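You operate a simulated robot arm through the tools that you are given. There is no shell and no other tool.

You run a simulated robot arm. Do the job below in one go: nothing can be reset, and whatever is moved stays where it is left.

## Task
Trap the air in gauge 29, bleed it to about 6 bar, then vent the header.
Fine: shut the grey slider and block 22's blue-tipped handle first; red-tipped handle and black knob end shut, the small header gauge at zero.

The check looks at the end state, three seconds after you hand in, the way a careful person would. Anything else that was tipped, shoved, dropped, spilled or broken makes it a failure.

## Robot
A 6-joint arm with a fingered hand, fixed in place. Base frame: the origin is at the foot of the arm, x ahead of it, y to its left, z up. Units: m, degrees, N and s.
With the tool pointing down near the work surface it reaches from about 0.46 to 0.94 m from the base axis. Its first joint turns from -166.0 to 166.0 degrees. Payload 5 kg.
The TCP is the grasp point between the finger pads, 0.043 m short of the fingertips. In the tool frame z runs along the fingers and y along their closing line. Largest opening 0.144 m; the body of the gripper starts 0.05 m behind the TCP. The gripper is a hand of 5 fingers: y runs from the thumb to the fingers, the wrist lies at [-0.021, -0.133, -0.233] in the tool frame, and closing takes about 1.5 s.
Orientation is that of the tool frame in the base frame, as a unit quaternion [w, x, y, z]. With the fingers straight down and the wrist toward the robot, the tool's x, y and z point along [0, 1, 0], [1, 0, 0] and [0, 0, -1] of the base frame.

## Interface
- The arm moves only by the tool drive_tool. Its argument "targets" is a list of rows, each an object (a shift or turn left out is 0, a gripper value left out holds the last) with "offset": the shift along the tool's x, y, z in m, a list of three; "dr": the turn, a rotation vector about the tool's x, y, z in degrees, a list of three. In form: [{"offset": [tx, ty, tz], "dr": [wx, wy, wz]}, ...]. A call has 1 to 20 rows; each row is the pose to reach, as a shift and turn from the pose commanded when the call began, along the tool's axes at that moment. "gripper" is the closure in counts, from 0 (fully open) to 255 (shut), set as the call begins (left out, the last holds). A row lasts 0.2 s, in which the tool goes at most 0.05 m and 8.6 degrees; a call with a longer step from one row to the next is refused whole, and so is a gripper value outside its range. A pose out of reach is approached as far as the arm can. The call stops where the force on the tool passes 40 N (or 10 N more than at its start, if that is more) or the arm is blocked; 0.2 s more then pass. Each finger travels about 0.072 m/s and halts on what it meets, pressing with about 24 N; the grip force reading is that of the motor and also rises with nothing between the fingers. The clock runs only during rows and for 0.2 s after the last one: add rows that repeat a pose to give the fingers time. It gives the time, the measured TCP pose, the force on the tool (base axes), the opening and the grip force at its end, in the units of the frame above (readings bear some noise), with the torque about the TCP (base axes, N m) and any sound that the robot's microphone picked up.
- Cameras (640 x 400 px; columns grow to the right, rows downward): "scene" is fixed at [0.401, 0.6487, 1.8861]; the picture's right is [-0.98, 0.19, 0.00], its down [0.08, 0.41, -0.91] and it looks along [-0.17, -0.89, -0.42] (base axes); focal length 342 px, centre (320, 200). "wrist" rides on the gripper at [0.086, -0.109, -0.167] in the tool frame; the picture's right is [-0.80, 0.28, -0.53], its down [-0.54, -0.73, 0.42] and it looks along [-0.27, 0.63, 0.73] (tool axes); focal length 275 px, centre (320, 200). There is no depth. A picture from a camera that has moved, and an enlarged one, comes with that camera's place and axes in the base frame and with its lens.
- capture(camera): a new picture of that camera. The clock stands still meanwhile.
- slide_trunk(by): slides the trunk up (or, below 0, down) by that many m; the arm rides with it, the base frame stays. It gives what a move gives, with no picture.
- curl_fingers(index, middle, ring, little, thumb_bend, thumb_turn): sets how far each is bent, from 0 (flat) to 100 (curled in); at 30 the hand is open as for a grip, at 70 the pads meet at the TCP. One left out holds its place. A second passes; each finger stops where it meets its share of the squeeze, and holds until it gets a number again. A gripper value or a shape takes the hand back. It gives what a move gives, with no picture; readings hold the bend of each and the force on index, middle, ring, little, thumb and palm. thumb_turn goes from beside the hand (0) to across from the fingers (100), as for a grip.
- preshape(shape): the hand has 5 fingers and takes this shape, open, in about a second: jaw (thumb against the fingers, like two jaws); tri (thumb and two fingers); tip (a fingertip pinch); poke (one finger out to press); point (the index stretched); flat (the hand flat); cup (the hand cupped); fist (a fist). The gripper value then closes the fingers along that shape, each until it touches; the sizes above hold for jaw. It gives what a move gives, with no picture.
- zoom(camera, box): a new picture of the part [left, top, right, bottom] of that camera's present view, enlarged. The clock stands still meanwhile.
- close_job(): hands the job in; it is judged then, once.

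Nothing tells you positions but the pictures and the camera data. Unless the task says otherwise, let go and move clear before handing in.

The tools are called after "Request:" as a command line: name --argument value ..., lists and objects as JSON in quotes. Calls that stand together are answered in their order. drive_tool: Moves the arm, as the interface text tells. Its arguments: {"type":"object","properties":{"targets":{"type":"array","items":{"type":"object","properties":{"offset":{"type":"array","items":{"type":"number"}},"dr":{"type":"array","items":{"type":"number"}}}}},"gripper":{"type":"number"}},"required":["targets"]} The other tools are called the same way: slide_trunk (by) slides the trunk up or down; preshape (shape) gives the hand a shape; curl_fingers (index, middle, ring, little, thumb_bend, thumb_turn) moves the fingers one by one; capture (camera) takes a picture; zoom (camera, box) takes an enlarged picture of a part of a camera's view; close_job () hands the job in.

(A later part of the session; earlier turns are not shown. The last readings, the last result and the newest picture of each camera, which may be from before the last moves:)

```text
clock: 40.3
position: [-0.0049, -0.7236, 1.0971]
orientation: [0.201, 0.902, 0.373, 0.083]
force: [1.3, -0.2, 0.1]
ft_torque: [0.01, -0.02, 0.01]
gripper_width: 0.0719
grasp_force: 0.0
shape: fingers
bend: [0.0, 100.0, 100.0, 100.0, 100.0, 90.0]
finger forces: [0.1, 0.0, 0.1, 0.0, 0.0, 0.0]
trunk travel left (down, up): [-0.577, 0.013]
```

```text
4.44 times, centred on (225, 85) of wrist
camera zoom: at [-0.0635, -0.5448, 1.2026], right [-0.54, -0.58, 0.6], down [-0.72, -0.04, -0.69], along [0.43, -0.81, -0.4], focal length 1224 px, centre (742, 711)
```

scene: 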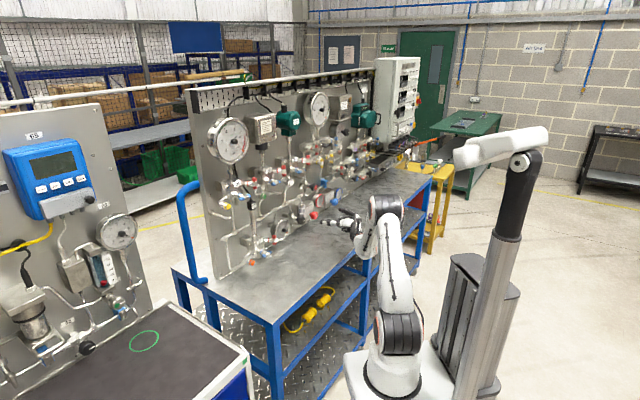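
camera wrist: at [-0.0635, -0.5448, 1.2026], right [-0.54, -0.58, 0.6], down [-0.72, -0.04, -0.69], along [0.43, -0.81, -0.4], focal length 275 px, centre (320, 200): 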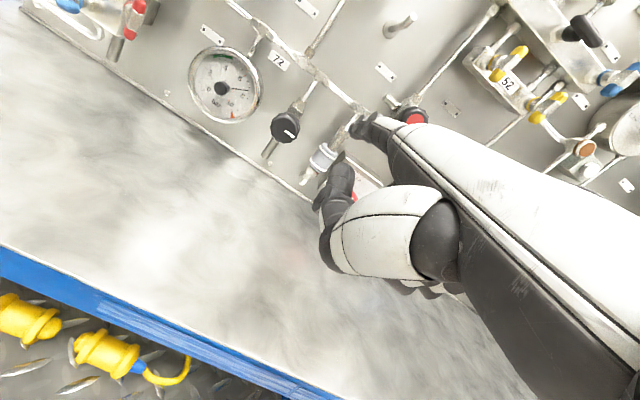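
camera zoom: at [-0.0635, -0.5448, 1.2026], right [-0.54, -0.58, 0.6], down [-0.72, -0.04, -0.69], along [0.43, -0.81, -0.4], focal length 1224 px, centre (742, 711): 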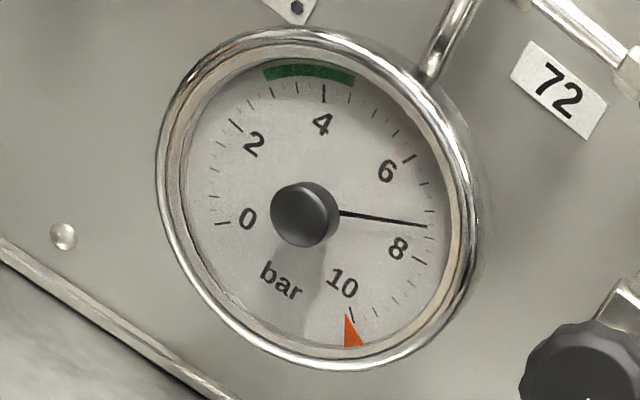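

The sleeve rests on the bottom hex, so the slider is shut; the header still reads about 7.4 bar. Next is block 22's red handle: I'll extend index and ring as a fork to straddle its top end, and move back there.

Request:
drive_tool --targets '[{"offset": [0.03, 0.0069, -0.0183]}, {"offset": [0.06, 0.0138, -0.0365]}, {"offset": [0.092, 0.0207, -0.0548]}, {"offset": [0.124, 0.0276, -0.073]}, {"offset": [0.156, 0.0345, -0.0913]}, {"offset": [0.188, 0.0414, -0.1095]}, {"offset": [0.22, 0.0483, -0.1278]}, {"offset": [0.253, 0.0552, -0.146]}, {"offset": [0.286, 0.0621, -0.1643]}, {"offset": [0.32, 0.069, -0.1825]}, {"offset": [0.352, 0.0776, -0.21]}, {"offset": [0.386, 0.0897, -0.2373]}, {"offset": [0.386, 0.0897, -0.2373]}]'

Request:
curl_fingers --index 0 --middle 100 --ring 0 --little 100

Request:
capture --camera "wrist"

Request:
zoom --camera "scene" --box '[210, 110, 338, 210]'

```text
clock: 43.1
position: [0.2542, -0.4376, 1.3513]
orientation: [0.2, 0.902, 0.373, 0.083]
force: [0.0, 0.2, 0.4]
ft_torque: [0.0, 0.03, -0.01]
gripper_width: 0.0718
grasp_force: 0.0
shape: fingers
bend: [0.0, 100.0, 100.0, 100.0, 100.0, 90.0]
finger forces: [0.0, 0.1, 0.1, 0.0, 0.0, 0.0]
trunk travel left (down, up): [-0.577, 0.013]
```

```text
clock: 44.1
position: [0.253, -0.4379, 1.3503]
orientation: [0.2, 0.902, 0.372, 0.083]
force: [0.2, 0.0, -0.6]
ft_torque: [0.0, -0.01, 0.03]
gripper_width: 0.0717
grasp_force: 0.0
shape: fingers
bend: [0.0, 100.0, 0.0, 100.0, 100.0, 90.0]
finger forces: [0.0, 0.0, 0.0, 0.0, 0.1, 0.0]
trunk travel left (down, up): [-0.577, 0.013]
```

```text
taken
camera wrist: at [0.1958, -0.2582, 1.4556], right [-0.54, -0.58, 0.6], down [-0.72, -0.04, -0.69], along [0.43, -0.81, -0.4], focal length 275 px, centre (320, 200)
```

wrist: 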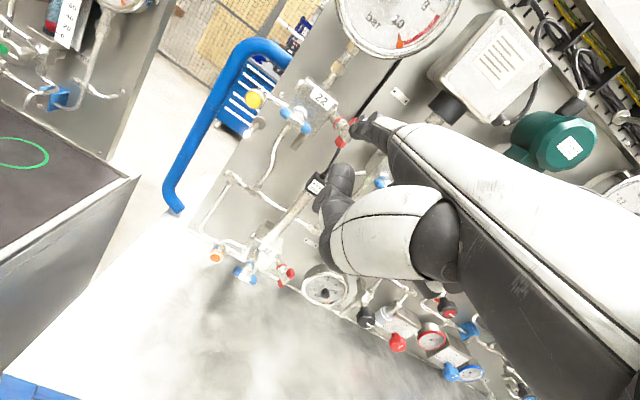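

```text
4.00 times, centred on (274, 160) of scene
camera zoom: at [0.401, 0.6487, 1.8861], right [-0.98, 0.19, 0.0], down [0.08, 0.41, -0.91], along [-0.17, -0.89, -0.42], focal length 1368 px, centre (504, 360)
```

zoom: 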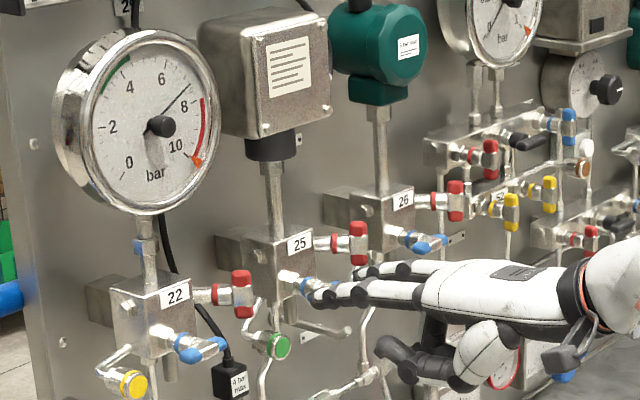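

The fork is formed and gauge 29 still holds about 7.4 bar. I'll zoom to align the fork on the red handle's top end.

Request:
zoom --camera "wrist" --box '[280, 70, 420, 190]'

Request:
zoom --camera "scene" --box '[230, 160, 310, 210]'

```text
3.33 times, centred on (350, 130) of wrist
camera zoom: at [0.1958, -0.2582, 1.4556], right [-0.54, -0.58, 0.6], down [-0.72, -0.04, -0.69], along [0.43, -0.81, -0.4], focal length 918 px, centre (220, 433)
```

zoom: 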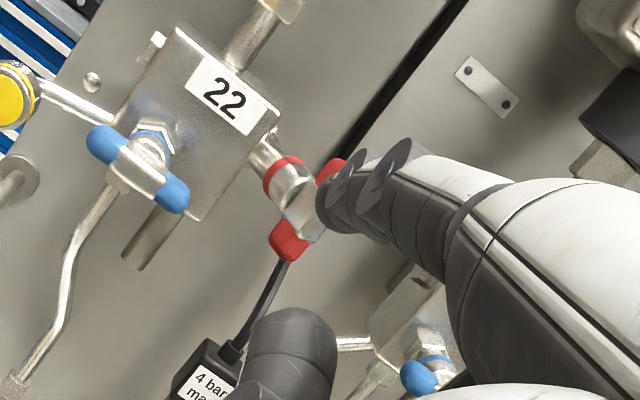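

```text
8.00 times, centred on (270, 185) of scene
camera zoom: at [0.401, 0.6487, 1.8861], right [-0.98, 0.19, 0.0], down [0.08, 0.41, -0.91], along [-0.17, -0.89, -0.42], focal length 2735 px, centre (720, 320)
```

zoom: 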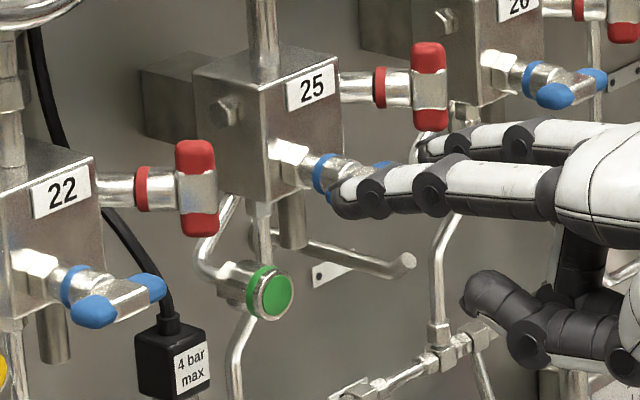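

Red handle centre is at s=-0.128, d=0.716, z=1.393. I'll slide the fork over its top end.

Request:
drive_tool --targets '[{"offset": [0.002, 0.0335, 0.0215]}, {"offset": [0.002, 0.07, 0.0385]}, {"offset": [0.002, 0.097, 0.0515]}, {"offset": [0.002, 0.118, 0.0616]}, {"offset": [0.002, 0.118, 0.0616]}]'

Request:
zoom --camera "wrist" --box '[280, 70, 420, 190]'

Request:
zoom --camera "scene" --box '[220, 155, 300, 205]'

```text
clock: 45.3
position: [0.349, -0.5304, 1.3452]
orientation: [0.201, 0.902, 0.373, 0.084]
force: [0.1, 0.2, 0.3]
ft_torque: [0.01, -0.03, -0.03]
gripper_width: 0.0719
grasp_force: 0.1
shape: fingers
bend: [0.0, 100.0, 0.0, 100.0, 100.0, 90.0]
finger forces: [0.0, 0.0, 0.0, 0.1, 0.0, 0.1]
trunk travel left (down, up): [-0.577, 0.013]
```

```text
3.33 times, centred on (350, 130) of wrist
camera zoom: at [0.291, -0.3513, 1.4504], right [-0.54, -0.58, 0.6], down [-0.72, -0.05, -0.69], along [0.43, -0.81, -0.4], focal length 918 px, centre (220, 433)
```

zoom: 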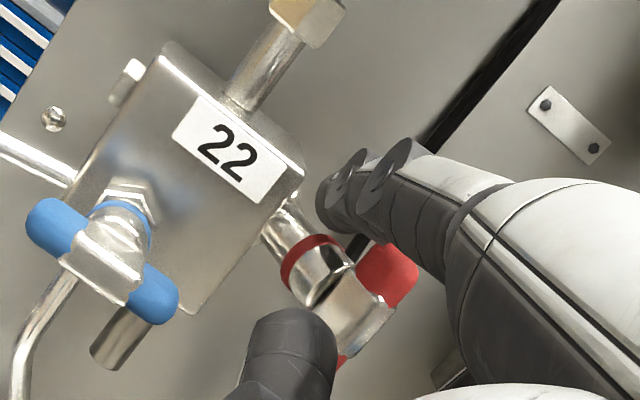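

```text
8.00 times, centred on (260, 180) of scene
camera zoom: at [0.401, 0.6487, 1.8861], right [-0.98, 0.19, 0.0], down [0.08, 0.41, -0.91], along [-0.17, -0.89, -0.42], focal length 2735 px, centre (800, 360)
```

zoom: 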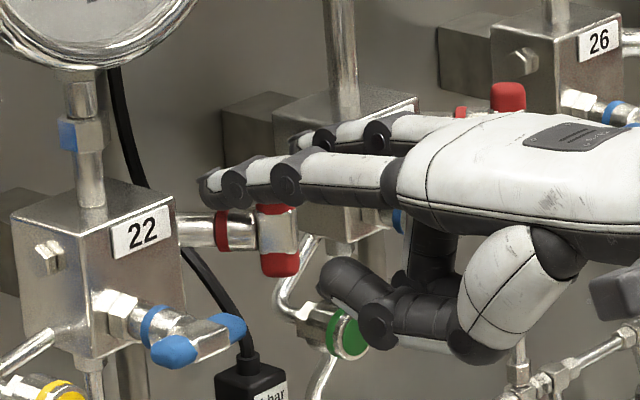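

The fork straddles the red handle's top end with clear gaps and no contact. I'll nudge it left to crack the bleed and watch gauge 29.

Request:
drive_tool --targets '[{"offset": [0.006, 0, 0]}, {"offset": [0.012, 0, 0]}, {"offset": [0.016, 0, 0]}]'

Request:
zoom --camera "scene" --box '[200, 105, 300, 205]'

Request:
zoom --camera "wrist" --box '[280, 70, 420, 190]'

```text
clock: 46.1
position: [0.3606, -0.5191, 1.3449]
orientation: [0.201, 0.902, 0.372, 0.082]
force: [-0.8, 0.4, 0.2]
ft_torque: [0.0, -0.02, -0.01]
gripper_width: 0.0717
grasp_force: 0.0
shape: fingers
bend: [0.0, 100.0, 0.0, 100.0, 100.0, 90.0]
finger forces: [0.1, 0.0, 0.0, 0.1, 0.0, 0.0]
trunk travel left (down, up): [-0.577, 0.013]
```

```text
4.00 times, centred on (250, 155) of scene
camera zoom: at [0.401, 0.6487, 1.8861], right [-0.98, 0.19, 0.0], down [0.08, 0.41, -0.91], along [-0.17, -0.89, -0.42], focal length 1368 px, centre (600, 380)
```

zoom: 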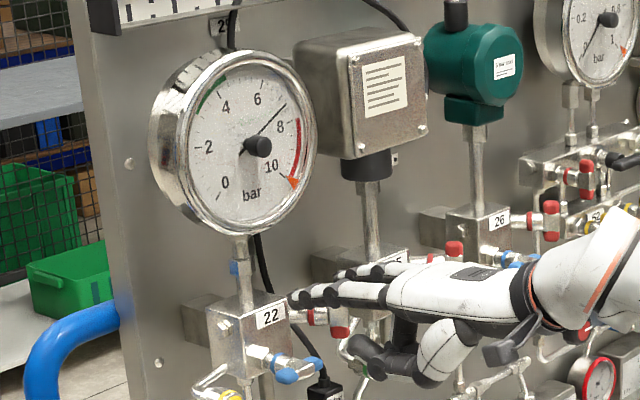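

```text
3.33 times, centred on (350, 130) of wrist
camera zoom: at [0.3023, -0.34, 1.4502], right [-0.54, -0.58, 0.6], down [-0.72, -0.04, -0.69], along [0.43, -0.81, -0.4], focal length 918 px, centre (220, 433)
```

zoom: 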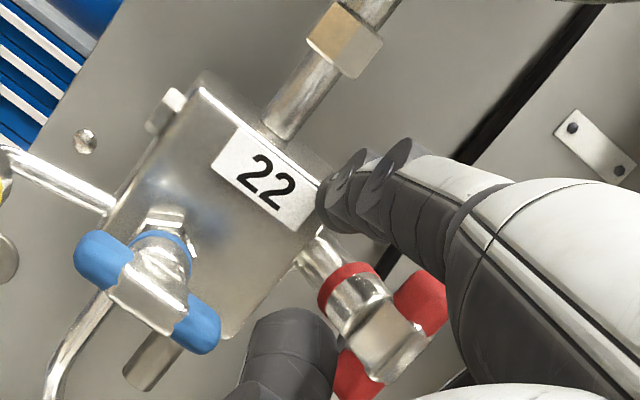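

No contact yet, and the reading is unchanged. I'll lower slightly and nudge further left.

Request:
drive_tool --targets '[{"offset": [0.003, -0.0025, 0.0054]}, {"offset": [0.007, -0.0025, 0.0054]}, {"offset": [0.011, -0.0025, 0.0054]}]'

Request:
zoom --camera "scene" --box '[200, 105, 300, 205]'

Request:
zoom --camera "wrist" --box '[280, 70, 420, 190]'

```text
clock: 46.9
position: [0.3672, -0.5115, 1.339]
orientation: [0.201, 0.902, 0.372, 0.082]
force: [-3.9, -3.1, 0.4]
ft_torque: [0.19, -0.26, -0.48]
gripper_width: 0.0716
grasp_force: 2.0
shape: fingers
bend: [0.0, 100.0, 0.0, 100.0, 100.0, 90.0]
finger forces: [0.1, 0.0, 4.2, 0.1, 0.0, 0.0]
trunk travel left (down, up): [-0.577, 0.013]
```

```text
4.00 times, centred on (250, 155) of scene
camera zoom: at [0.401, 0.6487, 1.8861], right [-0.98, 0.19, 0.0], down [0.08, 0.41, -0.91], along [-0.17, -0.89, -0.42], focal length 1368 px, centre (600, 380)
```

zoom: 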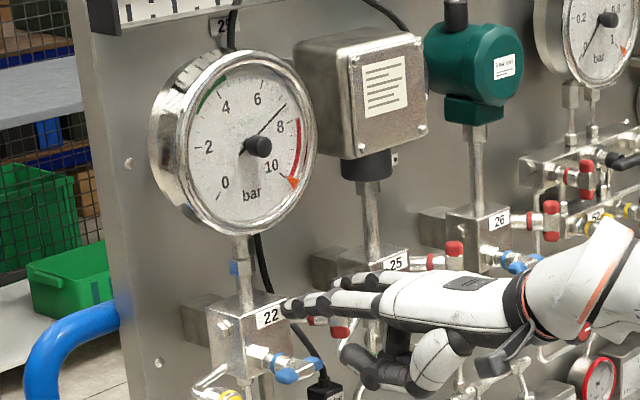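

```text
3.33 times, centred on (350, 130) of wrist
camera zoom: at [0.3094, -0.3331, 1.4443], right [-0.54, -0.58, 0.6], down [-0.72, -0.04, -0.69], along [0.43, -0.81, -0.4], focal length 918 px, centre (220, 433)
```

zoom: 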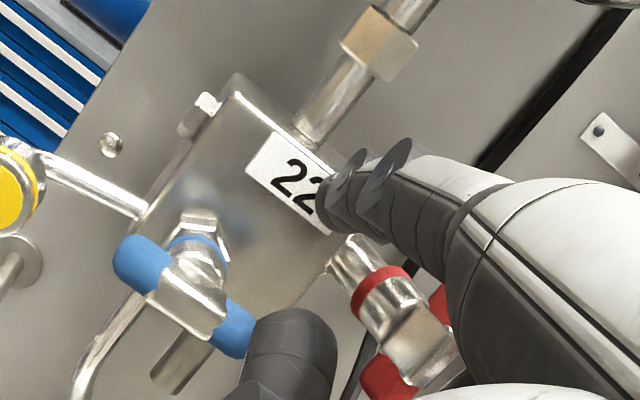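

The ring finger now touches with 4 N. I'll push a few millimetres more.

Request:
drive_tool --targets '[{"offset": [0.003, 0, 0]}, {"offset": [0.006, 0, 0]}]'

Request:
zoom --camera "scene" --box '[200, 105, 280, 165]'

Request:
zoom --camera "wrist" --box '[280, 70, 420, 190]'

```text
clock: 47.5
position: [0.37, -0.5077, 1.339]
orientation: [0.201, 0.902, 0.372, 0.083]
force: [-8.0, -2.8, 0.6]
ft_torque: [0.1, -0.67, -0.99]
gripper_width: 0.0719
grasp_force: 4.2
shape: fingers
bend: [0.0, 100.0, 0.0, 100.0, 100.0, 90.0]
finger forces: [0.0, 0.0, 8.4, 0.1, 0.0, 0.0]
trunk travel left (down, up): [-0.577, 0.013]
```

```text
6.67 times, centred on (240, 135) of scene
camera zoom: at [0.401, 0.6487, 1.8861], right [-0.98, 0.19, 0.0], down [0.08, 0.41, -0.91], along [-0.17, -0.89, -0.42], focal length 2279 px, centre (853, 633)
```

zoom: 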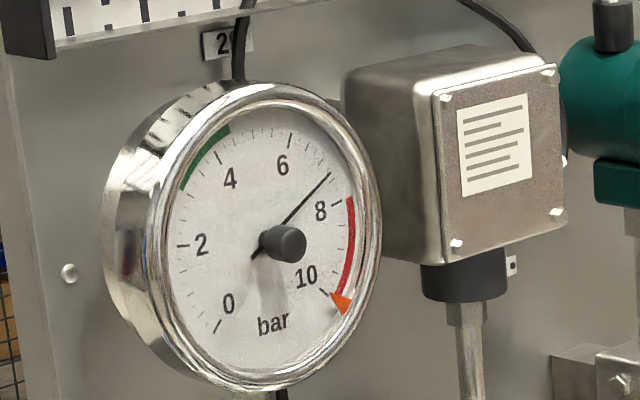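

```text
3.33 times, centred on (350, 130) of wrist
camera zoom: at [0.3126, -0.3288, 1.4448], right [-0.54, -0.58, 0.6], down [-0.72, -0.04, -0.69], along [0.43, -0.81, -0.4], focal length 918 px, centre (220, 433)
```

zoom: 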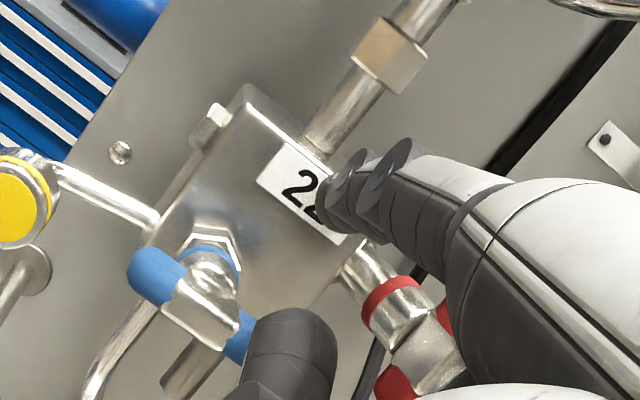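

Force is up to 8 N while the gauge is steady. I'll look closely at what the ring finger is touching before pushing more.

Request:
zoom --camera "scene" --box '[235, 165, 275, 195]'

Request:
zoom --camera "wrist" --box '[350, 130, 410, 190]'

```text
13.33 times, centred on (255, 180) of scene
camera zoom: at [0.401, 0.6487, 1.8861], right [-0.98, 0.19, 0.0], down [0.08, 0.41, -0.91], along [-0.17, -0.89, -0.42], focal length 4559 px, centre (1187, 467)
```

zoom: 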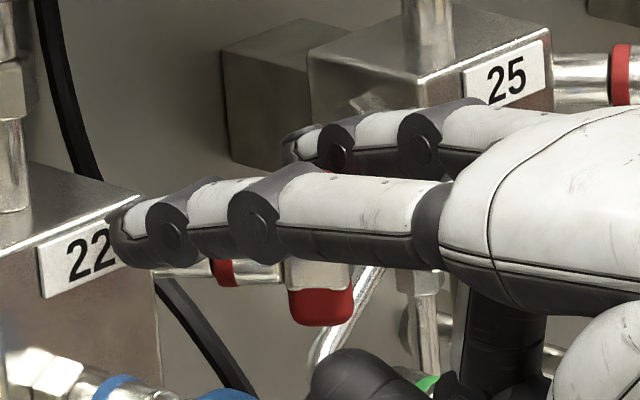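

```text
6.67 times, centred on (380, 160) of wrist
camera zoom: at [0.3126, -0.3288, 1.4448], right [-0.54, -0.58, 0.6], down [-0.72, -0.04, -0.69], along [0.43, -0.81, -0.4], focal length 1835 px, centre (-80, 467)
```

zoom: 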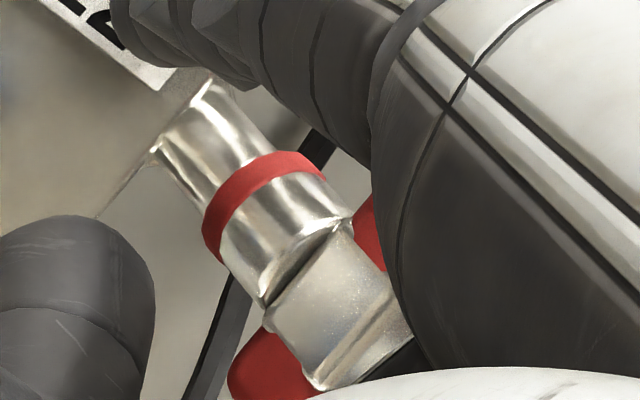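

The handle hasn't turned yet, and much of the push is along its stem. I'll press a little more in small steps.

Request:
drive_tool --targets '[{"offset": [0.003, 0, 0]}, {"offset": [0.006, 0, 0]}]'

Request:
zoom --camera "scene" --box '[200, 105, 280, 165]'

Request:
zoom --camera "scene" --box '[235, 165, 275, 195]'

Request:
zoom --camera "wrist" --box '[350, 130, 410, 190]'

```text
clock: 48.1
position: [0.3732, -0.5027, 1.3395]
orientation: [0.202, 0.902, 0.372, 0.084]
force: [-13.6, -2.2, 1.6]
ft_torque: [0.0, -1.05, -1.54]
gripper_width: 0.072
grasp_force: 5.7
shape: fingers
bend: [0.0, 100.0, 0.0, 100.0, 100.0, 90.0]
finger forces: [0.0, 0.0, 11.8, 0.0, 0.0, 0.0]
trunk travel left (down, up): [-0.577, 0.013]
```

```text
6.67 times, centred on (240, 135) of scene
camera zoom: at [0.401, 0.6487, 1.8861], right [-0.98, 0.19, 0.0], down [0.08, 0.41, -0.91], along [-0.17, -0.89, -0.42], focal length 2279 px, centre (853, 633)
```

zoom: 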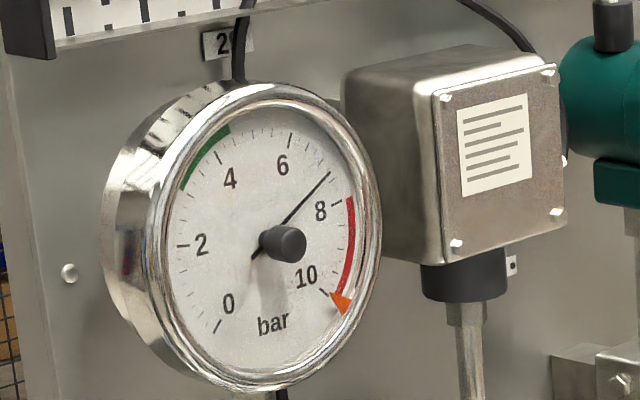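

```text
13.33 times, centred on (255, 180) of scene
camera zoom: at [0.401, 0.6487, 1.8861], right [-0.98, 0.19, 0.0], down [0.08, 0.41, -0.91], along [-0.17, -0.89, -0.42], focal length 4559 px, centre (1187, 467)
```

zoom: 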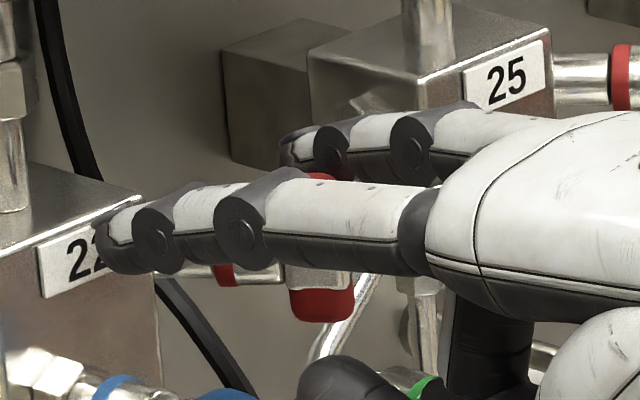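

```text
6.67 times, centred on (380, 160) of wrist
camera zoom: at [0.3163, -0.3244, 1.445], right [-0.54, -0.58, 0.6], down [-0.72, -0.04, -0.69], along [0.43, -0.81, -0.4], focal length 1835 px, centre (-80, 467)
```

zoom: 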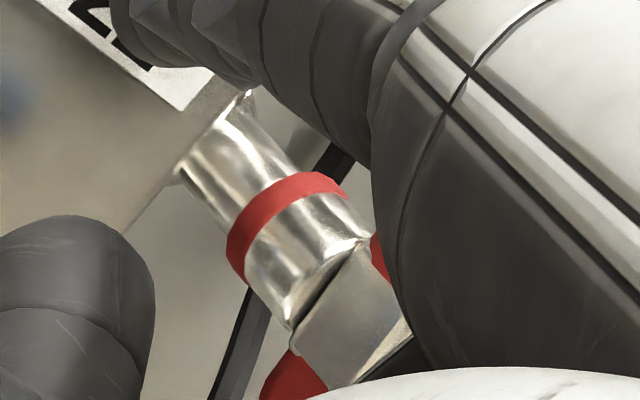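

The reaction points along the stem: the handle's end swings left and outward, so my pure leftward push binds. I'll follow its arc by also backing outward.

Request:
drive_tool --targets '[{"offset": [0.001, -0.0045, -0.0021]}, {"offset": [0.002, -0.0072, -0.0034]}]'

Request:
zoom --camera "scene" --box '[200, 105, 280, 165]'

Request:
zoom --camera "scene" --box '[235, 165, 275, 195]'

Request:
zoom --camera "wrist" --box '[350, 130, 410, 190]'

```text
clock: 48.7
position: [0.3726, -0.4968, 1.3397]
orientation: [0.2, 0.902, 0.374, 0.084]
force: [-4.0, -3.3, 0.1]
ft_torque: [0.2, -0.36, -0.59]
gripper_width: 0.0716
grasp_force: 2.7
shape: fingers
bend: [0.0, 100.0, 0.0, 100.0, 100.0, 90.0]
finger forces: [0.0, 0.1, 5.3, 0.0, 0.0, 0.0]
trunk travel left (down, up): [-0.577, 0.013]
```

```text
6.67 times, centred on (240, 135) of scene
camera zoom: at [0.401, 0.6487, 1.8861], right [-0.98, 0.19, 0.0], down [0.08, 0.41, -0.91], along [-0.17, -0.89, -0.42], focal length 2279 px, centre (853, 633)
```

zoom: 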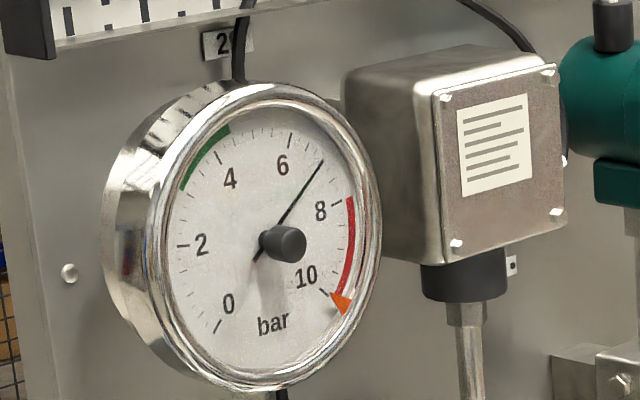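

```text
13.33 times, centred on (255, 180) of scene
camera zoom: at [0.401, 0.6487, 1.8861], right [-0.98, 0.19, 0.0], down [0.08, 0.41, -0.91], along [-0.17, -0.89, -0.42], focal length 4559 px, centre (1187, 467)
```

zoom: 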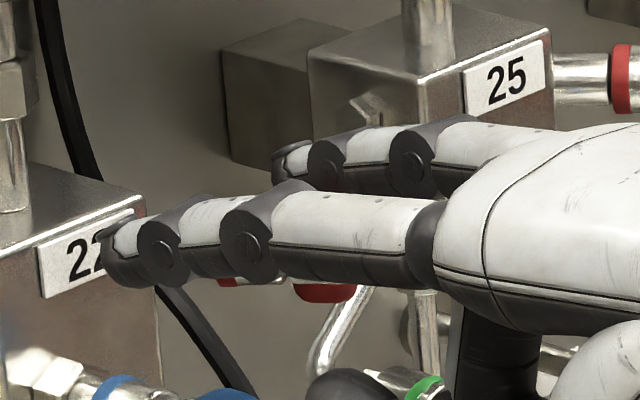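

```text
6.67 times, centred on (380, 160) of wrist
camera zoom: at [0.3142, -0.3173, 1.4444], right [-0.54, -0.59, 0.6], down [-0.72, -0.05, -0.69], along [0.43, -0.81, -0.4], focal length 1835 px, centre (-80, 467)
```

zoom: 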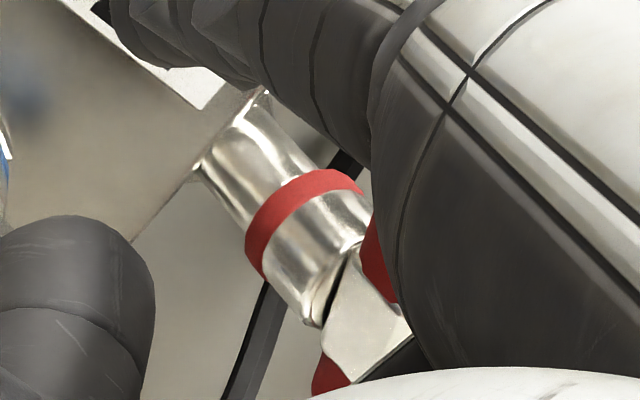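

The bleed has opened: gauge 29 is falling, now about 7.0 bar. I'll hold briefly to gauge the rate.

Request:
drive_tool --targets '[{"offset": [0, 0, 0]}]'

Request:
zoom --camera "scene" --box '[200, 105, 280, 165]'

```text
clock: 49.1
position: [0.3721, -0.4963, 1.3397]
orientation: [0.201, 0.902, 0.373, 0.082]
force: [-4.6, -3.1, 0.0]
ft_torque: [0.18, -0.28, -0.53]
gripper_width: 0.0716
grasp_force: 2.1
shape: fingers
bend: [0.0, 100.0, 0.0, 100.0, 100.0, 90.0]
finger forces: [0.1, 0.0, 4.5, 0.0, 0.0, 0.1]
trunk travel left (down, up): [-0.577, 0.013]
```

```text
6.67 times, centred on (240, 135) of scene
camera zoom: at [0.401, 0.6487, 1.8861], right [-0.98, 0.19, 0.0], down [0.08, 0.41, -0.91], along [-0.17, -0.89, -0.42], focal length 2279 px, centre (853, 633)
```

zoom: 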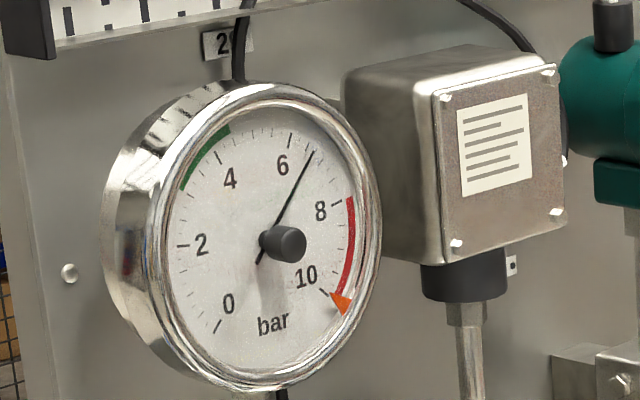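

Gauge 29 is at about 6.6 bar, falling around 0.8 bar/s. I'll swing the index back now to close the red handle, timed to land near 6.1.

Request:
drive_tool --targets '[{"offset": [-0.018, 0.0, 0.0]}, {"offset": [-0.034, 0.001, 0.0005]}, {"offset": [-0.047, 0.002, 0.001]}, {"offset": [-0.053, 0.0027, 0.0013]}]'

Request:
zoom --camera "scene" --box '[200, 105, 280, 165]'

Request:
zoom --camera "scene" --box '[235, 165, 275, 195]'

Request:
zoom --camera "wrist" --box '[310, 90, 410, 190]'

```text
clock: 50.1
position: [0.3403, -0.5348, 1.3415]
orientation: [0.202, 0.901, 0.374, 0.083]
force: [10.5, 5.0, 3.9]
ft_torque: [-0.62, 0.35, 1.12]
gripper_width: 0.0747
grasp_force: 5.4
shape: fingers
bend: [0.0, 100.0, 0.0, 100.0, 100.0, 90.0]
finger forces: [10.0, 0.0, 0.0, 0.0, 0.1, 0.0]
trunk travel left (down, up): [-0.577, 0.013]
```

```text
6.67 times, centred on (240, 135) of scene
camera zoom: at [0.401, 0.6487, 1.8861], right [-0.98, 0.19, 0.0], down [0.08, 0.41, -0.91], along [-0.17, -0.89, -0.42], focal length 2279 px, centre (853, 633)
```

zoom: 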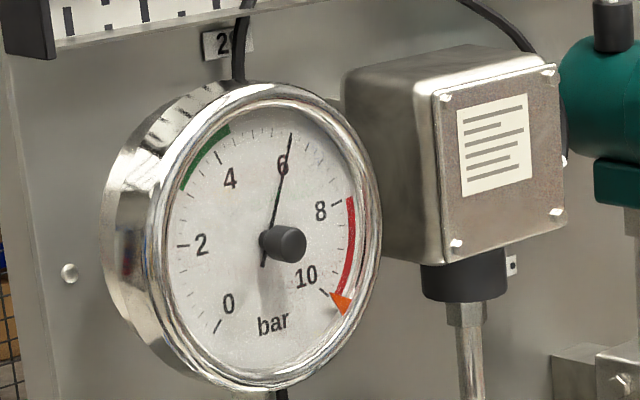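

```text
13.33 times, centred on (255, 180) of scene
camera zoom: at [0.401, 0.6487, 1.8861], right [-0.98, 0.19, 0.0], down [0.08, 0.41, -0.91], along [-0.17, -0.89, -0.42], focal length 4559 px, centre (1187, 467)
```

zoom: 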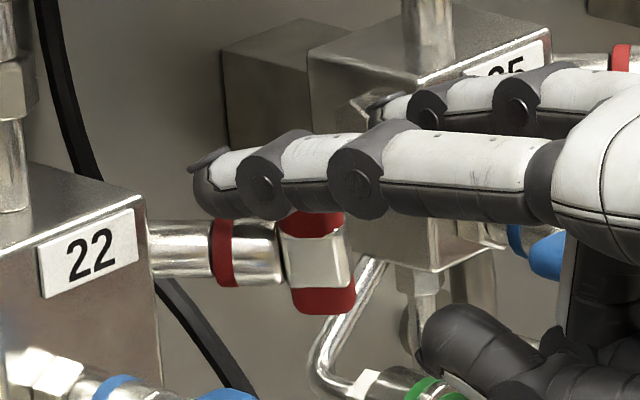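

```text
4.00 times, centred on (360, 140) of wrist
camera zoom: at [0.2809, -0.3549, 1.445], right [-0.54, -0.58, 0.61], down [-0.72, -0.05, -0.69], along [0.43, -0.81, -0.4], focal length 1101 px, centre (160, 440)
```

zoom: 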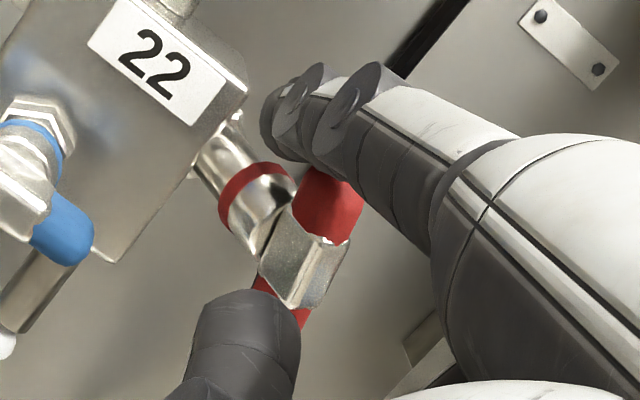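

Gauge 29 is at about 6.0 but the handle still tilts a few degrees. I'll finish closing, following its arc inward.

Request:
drive_tool --targets '[{"offset": [-0.005, 0.0055, 0.0026]}]'

Request:
zoom --camera "scene" --box '[200, 105, 280, 165]'

Request:
zoom --camera "scene" --box '[235, 165, 275, 195]'

Request:
zoom --camera "wrist" --box '[310, 90, 410, 190]'

```text
clock: 50.5
position: [0.3375, -0.5432, 1.3413]
orientation: [0.202, 0.902, 0.372, 0.083]
force: [5.7, 4.4, 8.6]
ft_torque: [-0.81, -0.34, 0.78]
gripper_width: 0.0767
grasp_force: 5.0
shape: fingers
bend: [0.0, 100.0, 0.0, 100.0, 100.0, 90.0]
finger forces: [9.4, 0.1, 0.0, 0.1, 0.1, 0.1]
trunk travel left (down, up): [-0.577, 0.013]
```

```text
6.67 times, centred on (240, 135) of scene
camera zoom: at [0.401, 0.6487, 1.8861], right [-0.98, 0.19, 0.0], down [0.08, 0.41, -0.91], along [-0.17, -0.89, -0.42], focal length 2279 px, centre (853, 633)
```

zoom: 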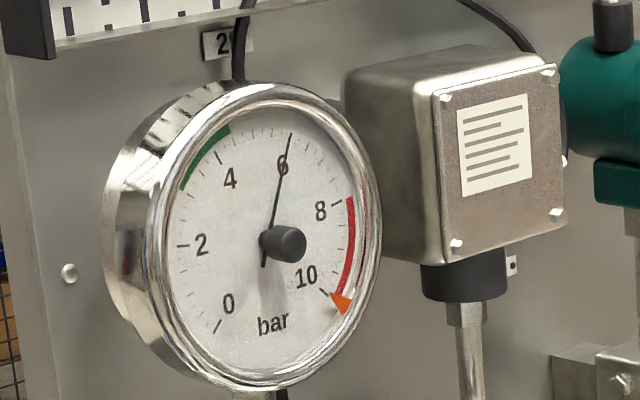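

```text
13.33 times, centred on (255, 180) of scene
camera zoom: at [0.401, 0.6487, 1.8861], right [-0.98, 0.19, 0.0], down [0.08, 0.41, -0.91], along [-0.17, -0.89, -0.42], focal length 4559 px, centre (1187, 467)
```

zoom: 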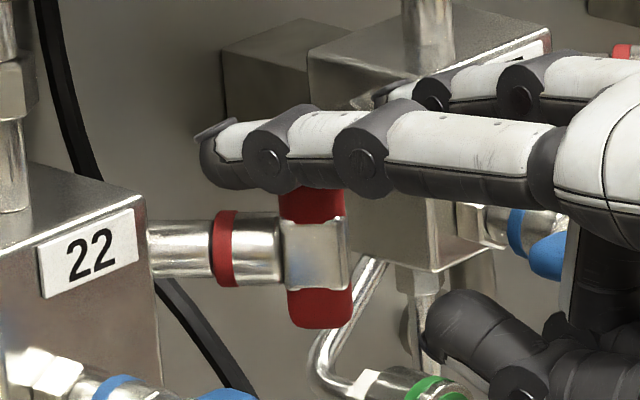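

```text
4.00 times, centred on (360, 140) of wrist
camera zoom: at [0.2802, -0.3638, 1.4452], right [-0.54, -0.58, 0.61], down [-0.72, -0.05, -0.69], along [0.43, -0.81, -0.39], focal length 1101 px, centre (160, 440)
```

zoom: 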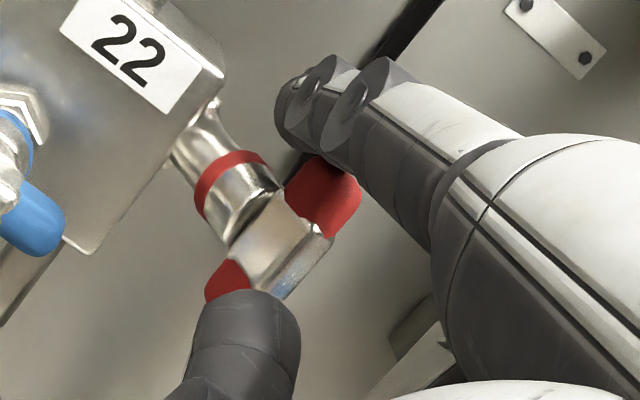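

Gauge 29 holds at 6.0 and the red handle is back upright. I'll lift the finger off and back away, then recheck.

Request:
drive_tool --targets '[{"offset": [0, 0.0042, -0.0091]}, {"offset": [0, 0.0127, -0.0272]}, {"offset": [0, -0.0235, -0.0441]}, {"offset": [0, -0.06, -0.061]}, {"offset": [0, -0.096, -0.078]}, {"offset": [0, -0.096, -0.078]}]'

Request:
zoom --camera "scene" --box '[200, 105, 280, 165]'

Request:
zoom --camera "scene" --box '[220, 160, 300, 210]'

Request:
capture --camera "wrist"

```text
clock: 51.9
position: [0.2528, -0.458, 1.369]
orientation: [0.2, 0.902, 0.373, 0.084]
force: [-0.3, -0.8, -0.9]
ft_torque: [-0.04, 0.01, 0.01]
gripper_width: 0.0719
grasp_force: 0.0
shape: fingers
bend: [0.0, 100.0, 0.0, 100.0, 100.0, 90.0]
finger forces: [0.0, 0.0, 0.0, 0.0, 0.1, 0.1]
trunk travel left (down, up): [-0.577, 0.013]
```

```text
6.67 times, centred on (240, 135) of scene
camera zoom: at [0.401, 0.6487, 1.8861], right [-0.98, 0.19, 0.0], down [0.08, 0.41, -0.91], along [-0.17, -0.89, -0.42], focal length 2279 px, centre (853, 633)
```

zoom: 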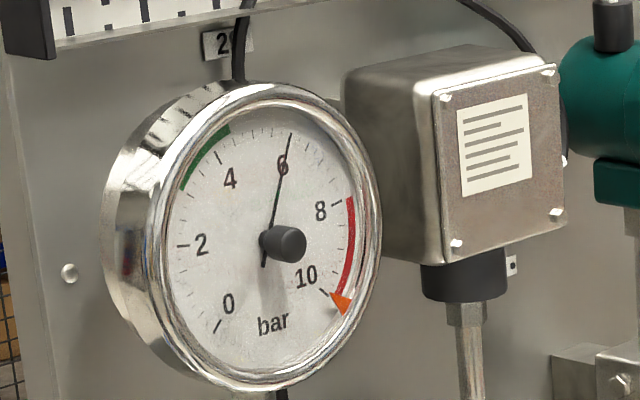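

```text
8.00 times, centred on (260, 185) of scene
camera zoom: at [0.401, 0.6487, 1.8861], right [-0.98, 0.19, 0.0], down [0.08, 0.41, -0.91], along [-0.17, -0.89, -0.42], focal length 2735 px, centre (800, 320)
```

zoom: 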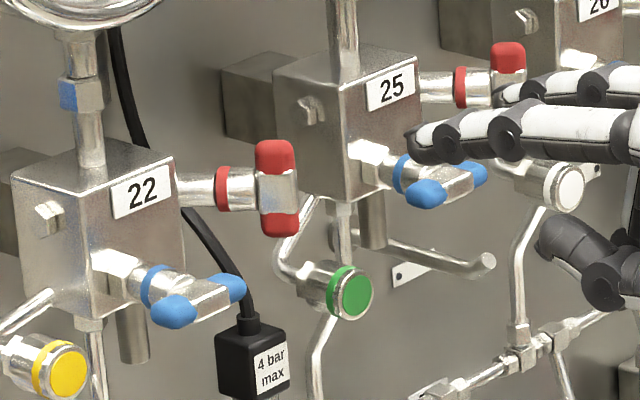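

```text
taken
camera wrist: at [0.1952, -0.2792, 1.4738], right [-0.54, -0.58, 0.6], down [-0.72, -0.04, -0.69], along [0.43, -0.81, -0.4], focal length 275 px, centre (320, 200)
```

wrist: 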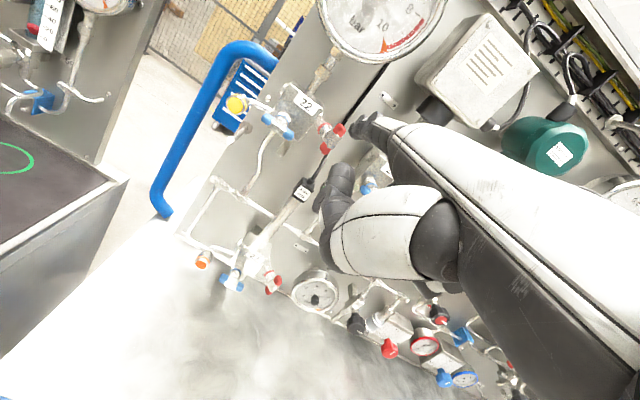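

Gauge 29 holds 6.0 bar with the red handle upright and the blue shut. Now for the black knob: I'll take a three-finger shape and move to a stand-off in front of it.

Request:
preshape --shape "tri"

Request:
drive_tool --targets '[{"offset": [-0.0292, -0.0101, 0.0218]}, {"offset": [-0.0584, -0.0203, 0.0435]}, {"offset": [-0.0876, -0.0304, 0.0653]}, {"offset": [-0.1168, -0.0406, 0.087]}, {"offset": [-0.146, -0.0507, 0.1088]}, {"offset": [-0.1752, -0.0608, 0.1305]}, {"offset": [-0.2044, -0.071, 0.1523]}, {"offset": [-0.2336, -0.0811, 0.174]}, {"offset": [-0.2628, -0.0913, 0.1958]}, {"offset": [-0.292, -0.1014, 0.2175]}, {"offset": [-0.292, -0.1014, 0.2175]}]'

Request:
drive_tool --targets '[{"dr": [-2.4, 4.2, 6.6]}, {"dr": [-4.8, 8.4, 13.1]}, {"dr": [-7.2, 12.5, 19.7]}, {"dr": [-9.6, 16.7, 26.2]}, {"dr": [-12, 20.9, 32.8]}, {"dr": [-14.4, 25.1, 39.3]}, {"dr": [-16.8, 29.2, 45.9]}, {"dr": [-19.3, 33.4, 52.4]}, {"dr": [-21.7, 37.6, 59]}, {"dr": [-24.1, 41.8, 65.5]}, {"dr": [-26.5, 45.9, 72.1]}, {"dr": [-28.9, 50.1, 78.6]}, {"dr": [-31.3, 54.3, 85.2]}, {"dr": [-33.7, 58.5, 91.7]}, {"dr": [-36.1, 62.6, 98.3]}, {"dr": [-38.5, 66.8, 104.8]}, {"dr": [-38.5, 66.8, 104.8]}]'

Request:
capture --camera "wrist"

Request:
capture --camera "scene"

```text
clock: 52.8
position: [0.2533, -0.4573, 1.3691]
orientation: [0.201, 0.903, 0.372, 0.082]
force: [0.8, -0.7, -0.4]
ft_torque: [0.03, 0.04, -0.01]
gripper_width: 0.1437
grasp_force: 0.0
shape: tri
bend: [30.0, 30.0, 99.0, 99.0, 30.0, 97.0]
finger forces: [0.1, 0.0, 0.0, 0.0, 0.1, 0.1]
trunk travel left (down, up): [-0.577, 0.013]
```

```text
clock: 55.2
position: [0.0458, -0.6662, 1.1286]
orientation: [0.201, 0.902, 0.372, 0.083]
force: [0.0, -0.6, -1.4]
ft_torque: [0.01, 0.0, -0.01]
gripper_width: 0.1435
grasp_force: 0.0
shape: tri
bend: [30.0, 30.0, 99.0, 99.0, 30.0, 97.0]
finger forces: [0.0, 0.0, 0.0, 0.0, 0.0, 0.0]
trunk travel left (down, up): [-0.577, 0.013]
```

```text
clock: 58.8
position: [0.046, -0.6651, 1.1297]
orientation: [0.091, 0.56, -0.431, 0.702]
force: [0.2, -0.3, -0.1]
ft_torque: [0.03, -0.04, 0.0]
gripper_width: 0.144
grasp_force: 0.0
shape: tri
bend: [30.0, 30.0, 99.0, 99.0, 30.0, 97.0]
finger forces: [0.0, 0.1, 0.0, 0.1, 0.0, 0.0]
trunk travel left (down, up): [-0.577, 0.013]
```

```text
taken
camera wrist: at [-0.0355, -0.5121, 1.2572], right [-0.27, 0.49, -0.83], down [0.94, 0.34, -0.1], along [0.23, -0.81, -0.54], focal length 275 px, centre (320, 200)
```

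wrist: 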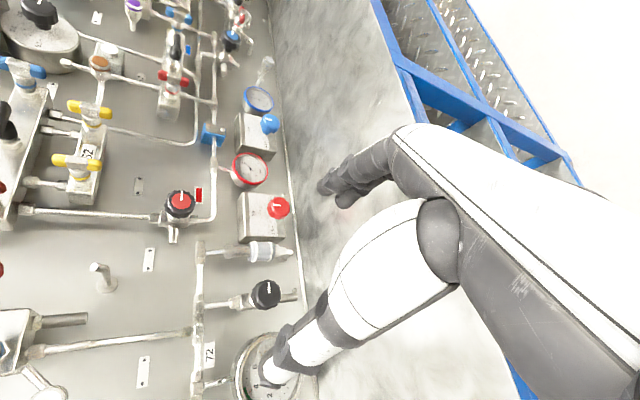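

```text
taken
```

scene: 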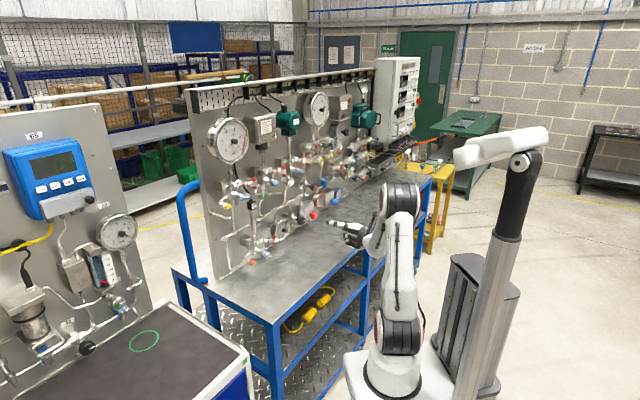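

The hand faces the knob squarely with thumb upper-left and two fingers lower-right. I'll partly close and check how the pads sit.

Request:
drive_tool --gripper 130 --targets '[{"offset": [0, 0, 0]}, {"offset": [0, 0, 0]}, {"offset": [0, 0, 0]}, {"offset": [0, 0, 0]}, {"offset": [0, 0, 0]}, {"offset": [0, 0, 0]}]'

Request:
zoom --camera "wrist" --box '[200, 140, 420, 380]'

Request:
zoom --camera "scene" --box '[290, 190, 386, 260]'

```text
clock: 60.2
position: [0.0448, -0.6647, 1.1287]
orientation: [0.093, 0.56, -0.43, 0.702]
force: [0.2, -0.3, 0.9]
ft_torque: [-0.01, 0.01, 0.0]
gripper_width: 0.0711
grasp_force: 0.1
shape: tri
bend: [74.0, 45.0, 99.0, 99.0, 71.0, 100.0]
finger forces: [0.0, 0.0, 0.0, 0.1, 0.0, 0.0]
trunk travel left (down, up): [-0.577, 0.013]
```

```text
1.67 times, centred on (310, 260) of wrist
camera zoom: at [-0.0356, -0.5122, 1.2572], right [-0.27, 0.48, -0.83], down [0.94, 0.34, -0.11], along [0.23, -0.81, -0.54], focal length 459 px, centre (337, 100)
```

zoom: 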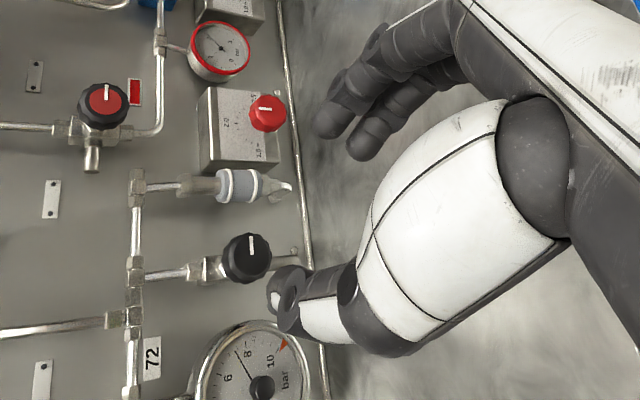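

```text
5.71 times, centred on (338, 225) of scene
camera zoom: at [0.401, 0.6487, 1.8861], right [-0.98, 0.19, 0.0], down [0.08, 0.41, -0.91], along [-0.17, -0.89, -0.42], focal length 1954 px, centre (217, 57)
```

zoom: 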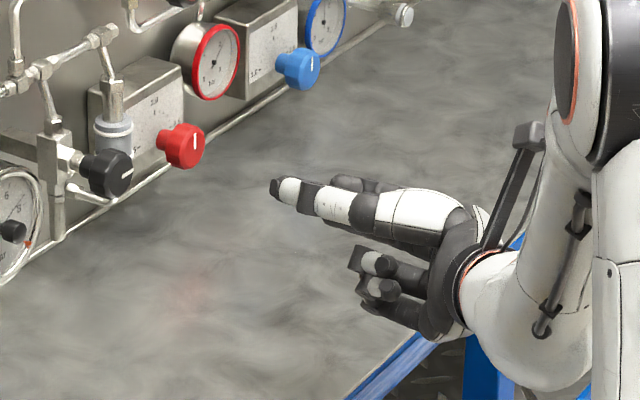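

The pads bracket the knob line with about 13 mm clearance each side. I'll centre on the knob axis and move in over it.

Request:
drive_tool --targets '[{"offset": [-0.0188, 0.012, 0.03]}, {"offset": [-0.0375, 0.0239, 0.06]}, {"offset": [-0.0375, 0.0239, 0.1]}, {"offset": [-0.0375, 0.0239, 0.14]}, {"offset": [-0.0375, 0.0239, 0.14]}]'

Request:
zoom --camera "wrist" --box '[200, 140, 420, 380]'

Request:
zoom --camera "scene" --box '[270, 190, 366, 260]'

```text
clock: 61.4
position: [0.1442, -0.7655, 1.085]
orientation: [0.093, 0.561, -0.43, 0.701]
force: [-0.3, 0.0, 1.1]
ft_torque: [0.0, -0.02, -0.01]
gripper_width: 0.0711
grasp_force: 0.0
shape: tri
bend: [74.0, 45.0, 99.0, 99.0, 71.0, 100.0]
finger forces: [0.1, 0.1, 0.1, 0.0, 0.0, 0.0]
trunk travel left (down, up): [-0.577, 0.013]
```

```text
1.67 times, centred on (310, 260) of wrist
camera zoom: at [0.0624, -0.6122, 1.2132], right [-0.27, 0.48, -0.83], down [0.94, 0.34, -0.11], along [0.23, -0.81, -0.54], focal length 459 px, centre (337, 100)
```

zoom: 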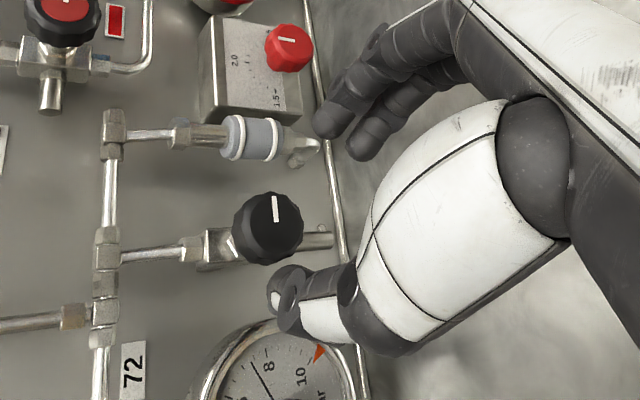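

```text
5.71 times, centred on (318, 225) of scene
camera zoom: at [0.401, 0.6487, 1.8861], right [-0.98, 0.19, 0.0], down [0.08, 0.41, -0.91], along [-0.17, -0.89, -0.42], focal length 1954 px, centre (331, 57)
```

zoom: 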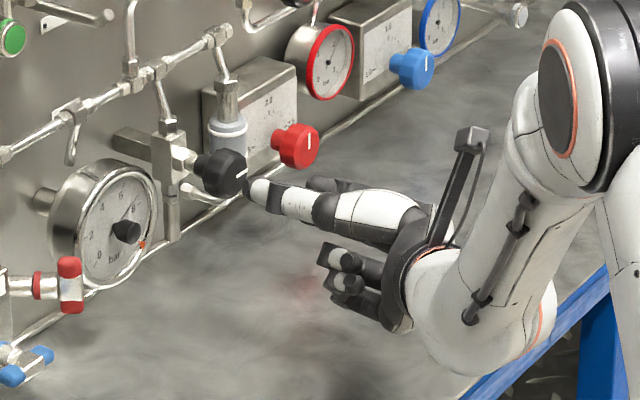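

The knob axis is right between thumb and fingers. I'll go the last 74 mm forward and close on it.

Request:
drive_tool --targets '[{"offset": [0, 0.002, 0.025]}, {"offset": [0, 0.002, 0.05]}, {"offset": [0, 0.002, 0.065]}, {"offset": [0, 0.002, 0.074]}, {"offset": [0, 0.002, 0.074]}]'

Request:
zoom --camera "wrist" --box '[200, 140, 420, 380]'

Request:
zoom --camera "scene" --box '[270, 190, 366, 260]'

```text
clock: 62.6
position: [0.1951, -0.8197, 1.0834]
orientation: [0.093, 0.561, -0.43, 0.702]
force: [0.1, 0.4, -0.8]
ft_torque: [0.0, 0.0, -0.01]
gripper_width: 0.0709
grasp_force: 0.2
shape: tri
bend: [74.0, 45.0, 99.0, 99.0, 71.0, 100.0]
finger forces: [0.1, 0.0, 0.0, 0.0, 0.0, 0.0]
trunk travel left (down, up): [-0.577, 0.013]
```

```text
1.67 times, centred on (310, 260) of wrist
camera zoom: at [0.1137, -0.6663, 1.2116], right [-0.27, 0.48, -0.83], down [0.94, 0.34, -0.11], along [0.23, -0.81, -0.54], focal length 459 px, centre (337, 100)
```

zoom: 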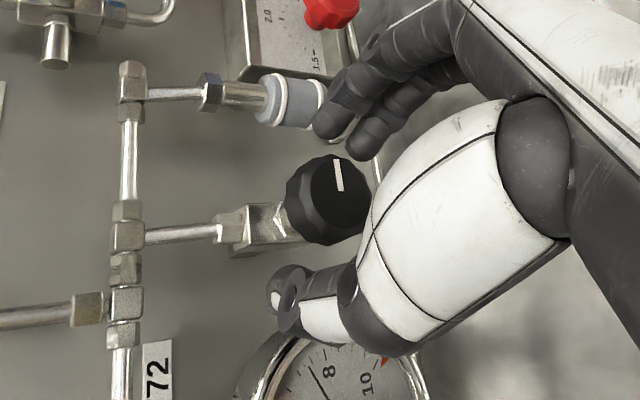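

```text
5.71 times, centred on (318, 225) of scene
camera zoom: at [0.401, 0.6487, 1.8861], right [-0.98, 0.19, 0.0], down [0.08, 0.41, -0.91], along [-0.17, -0.89, -0.42], focal length 1954 px, centre (331, 57)
```

zoom: 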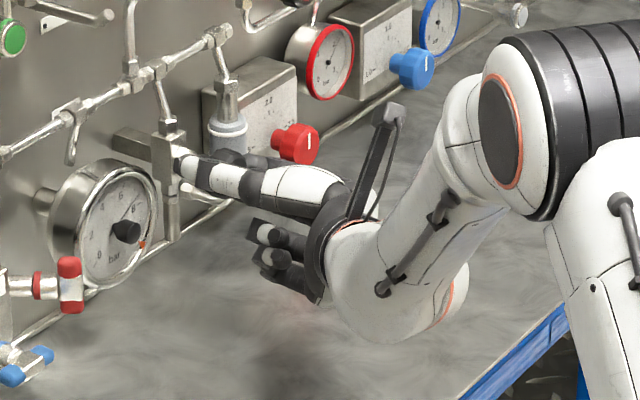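

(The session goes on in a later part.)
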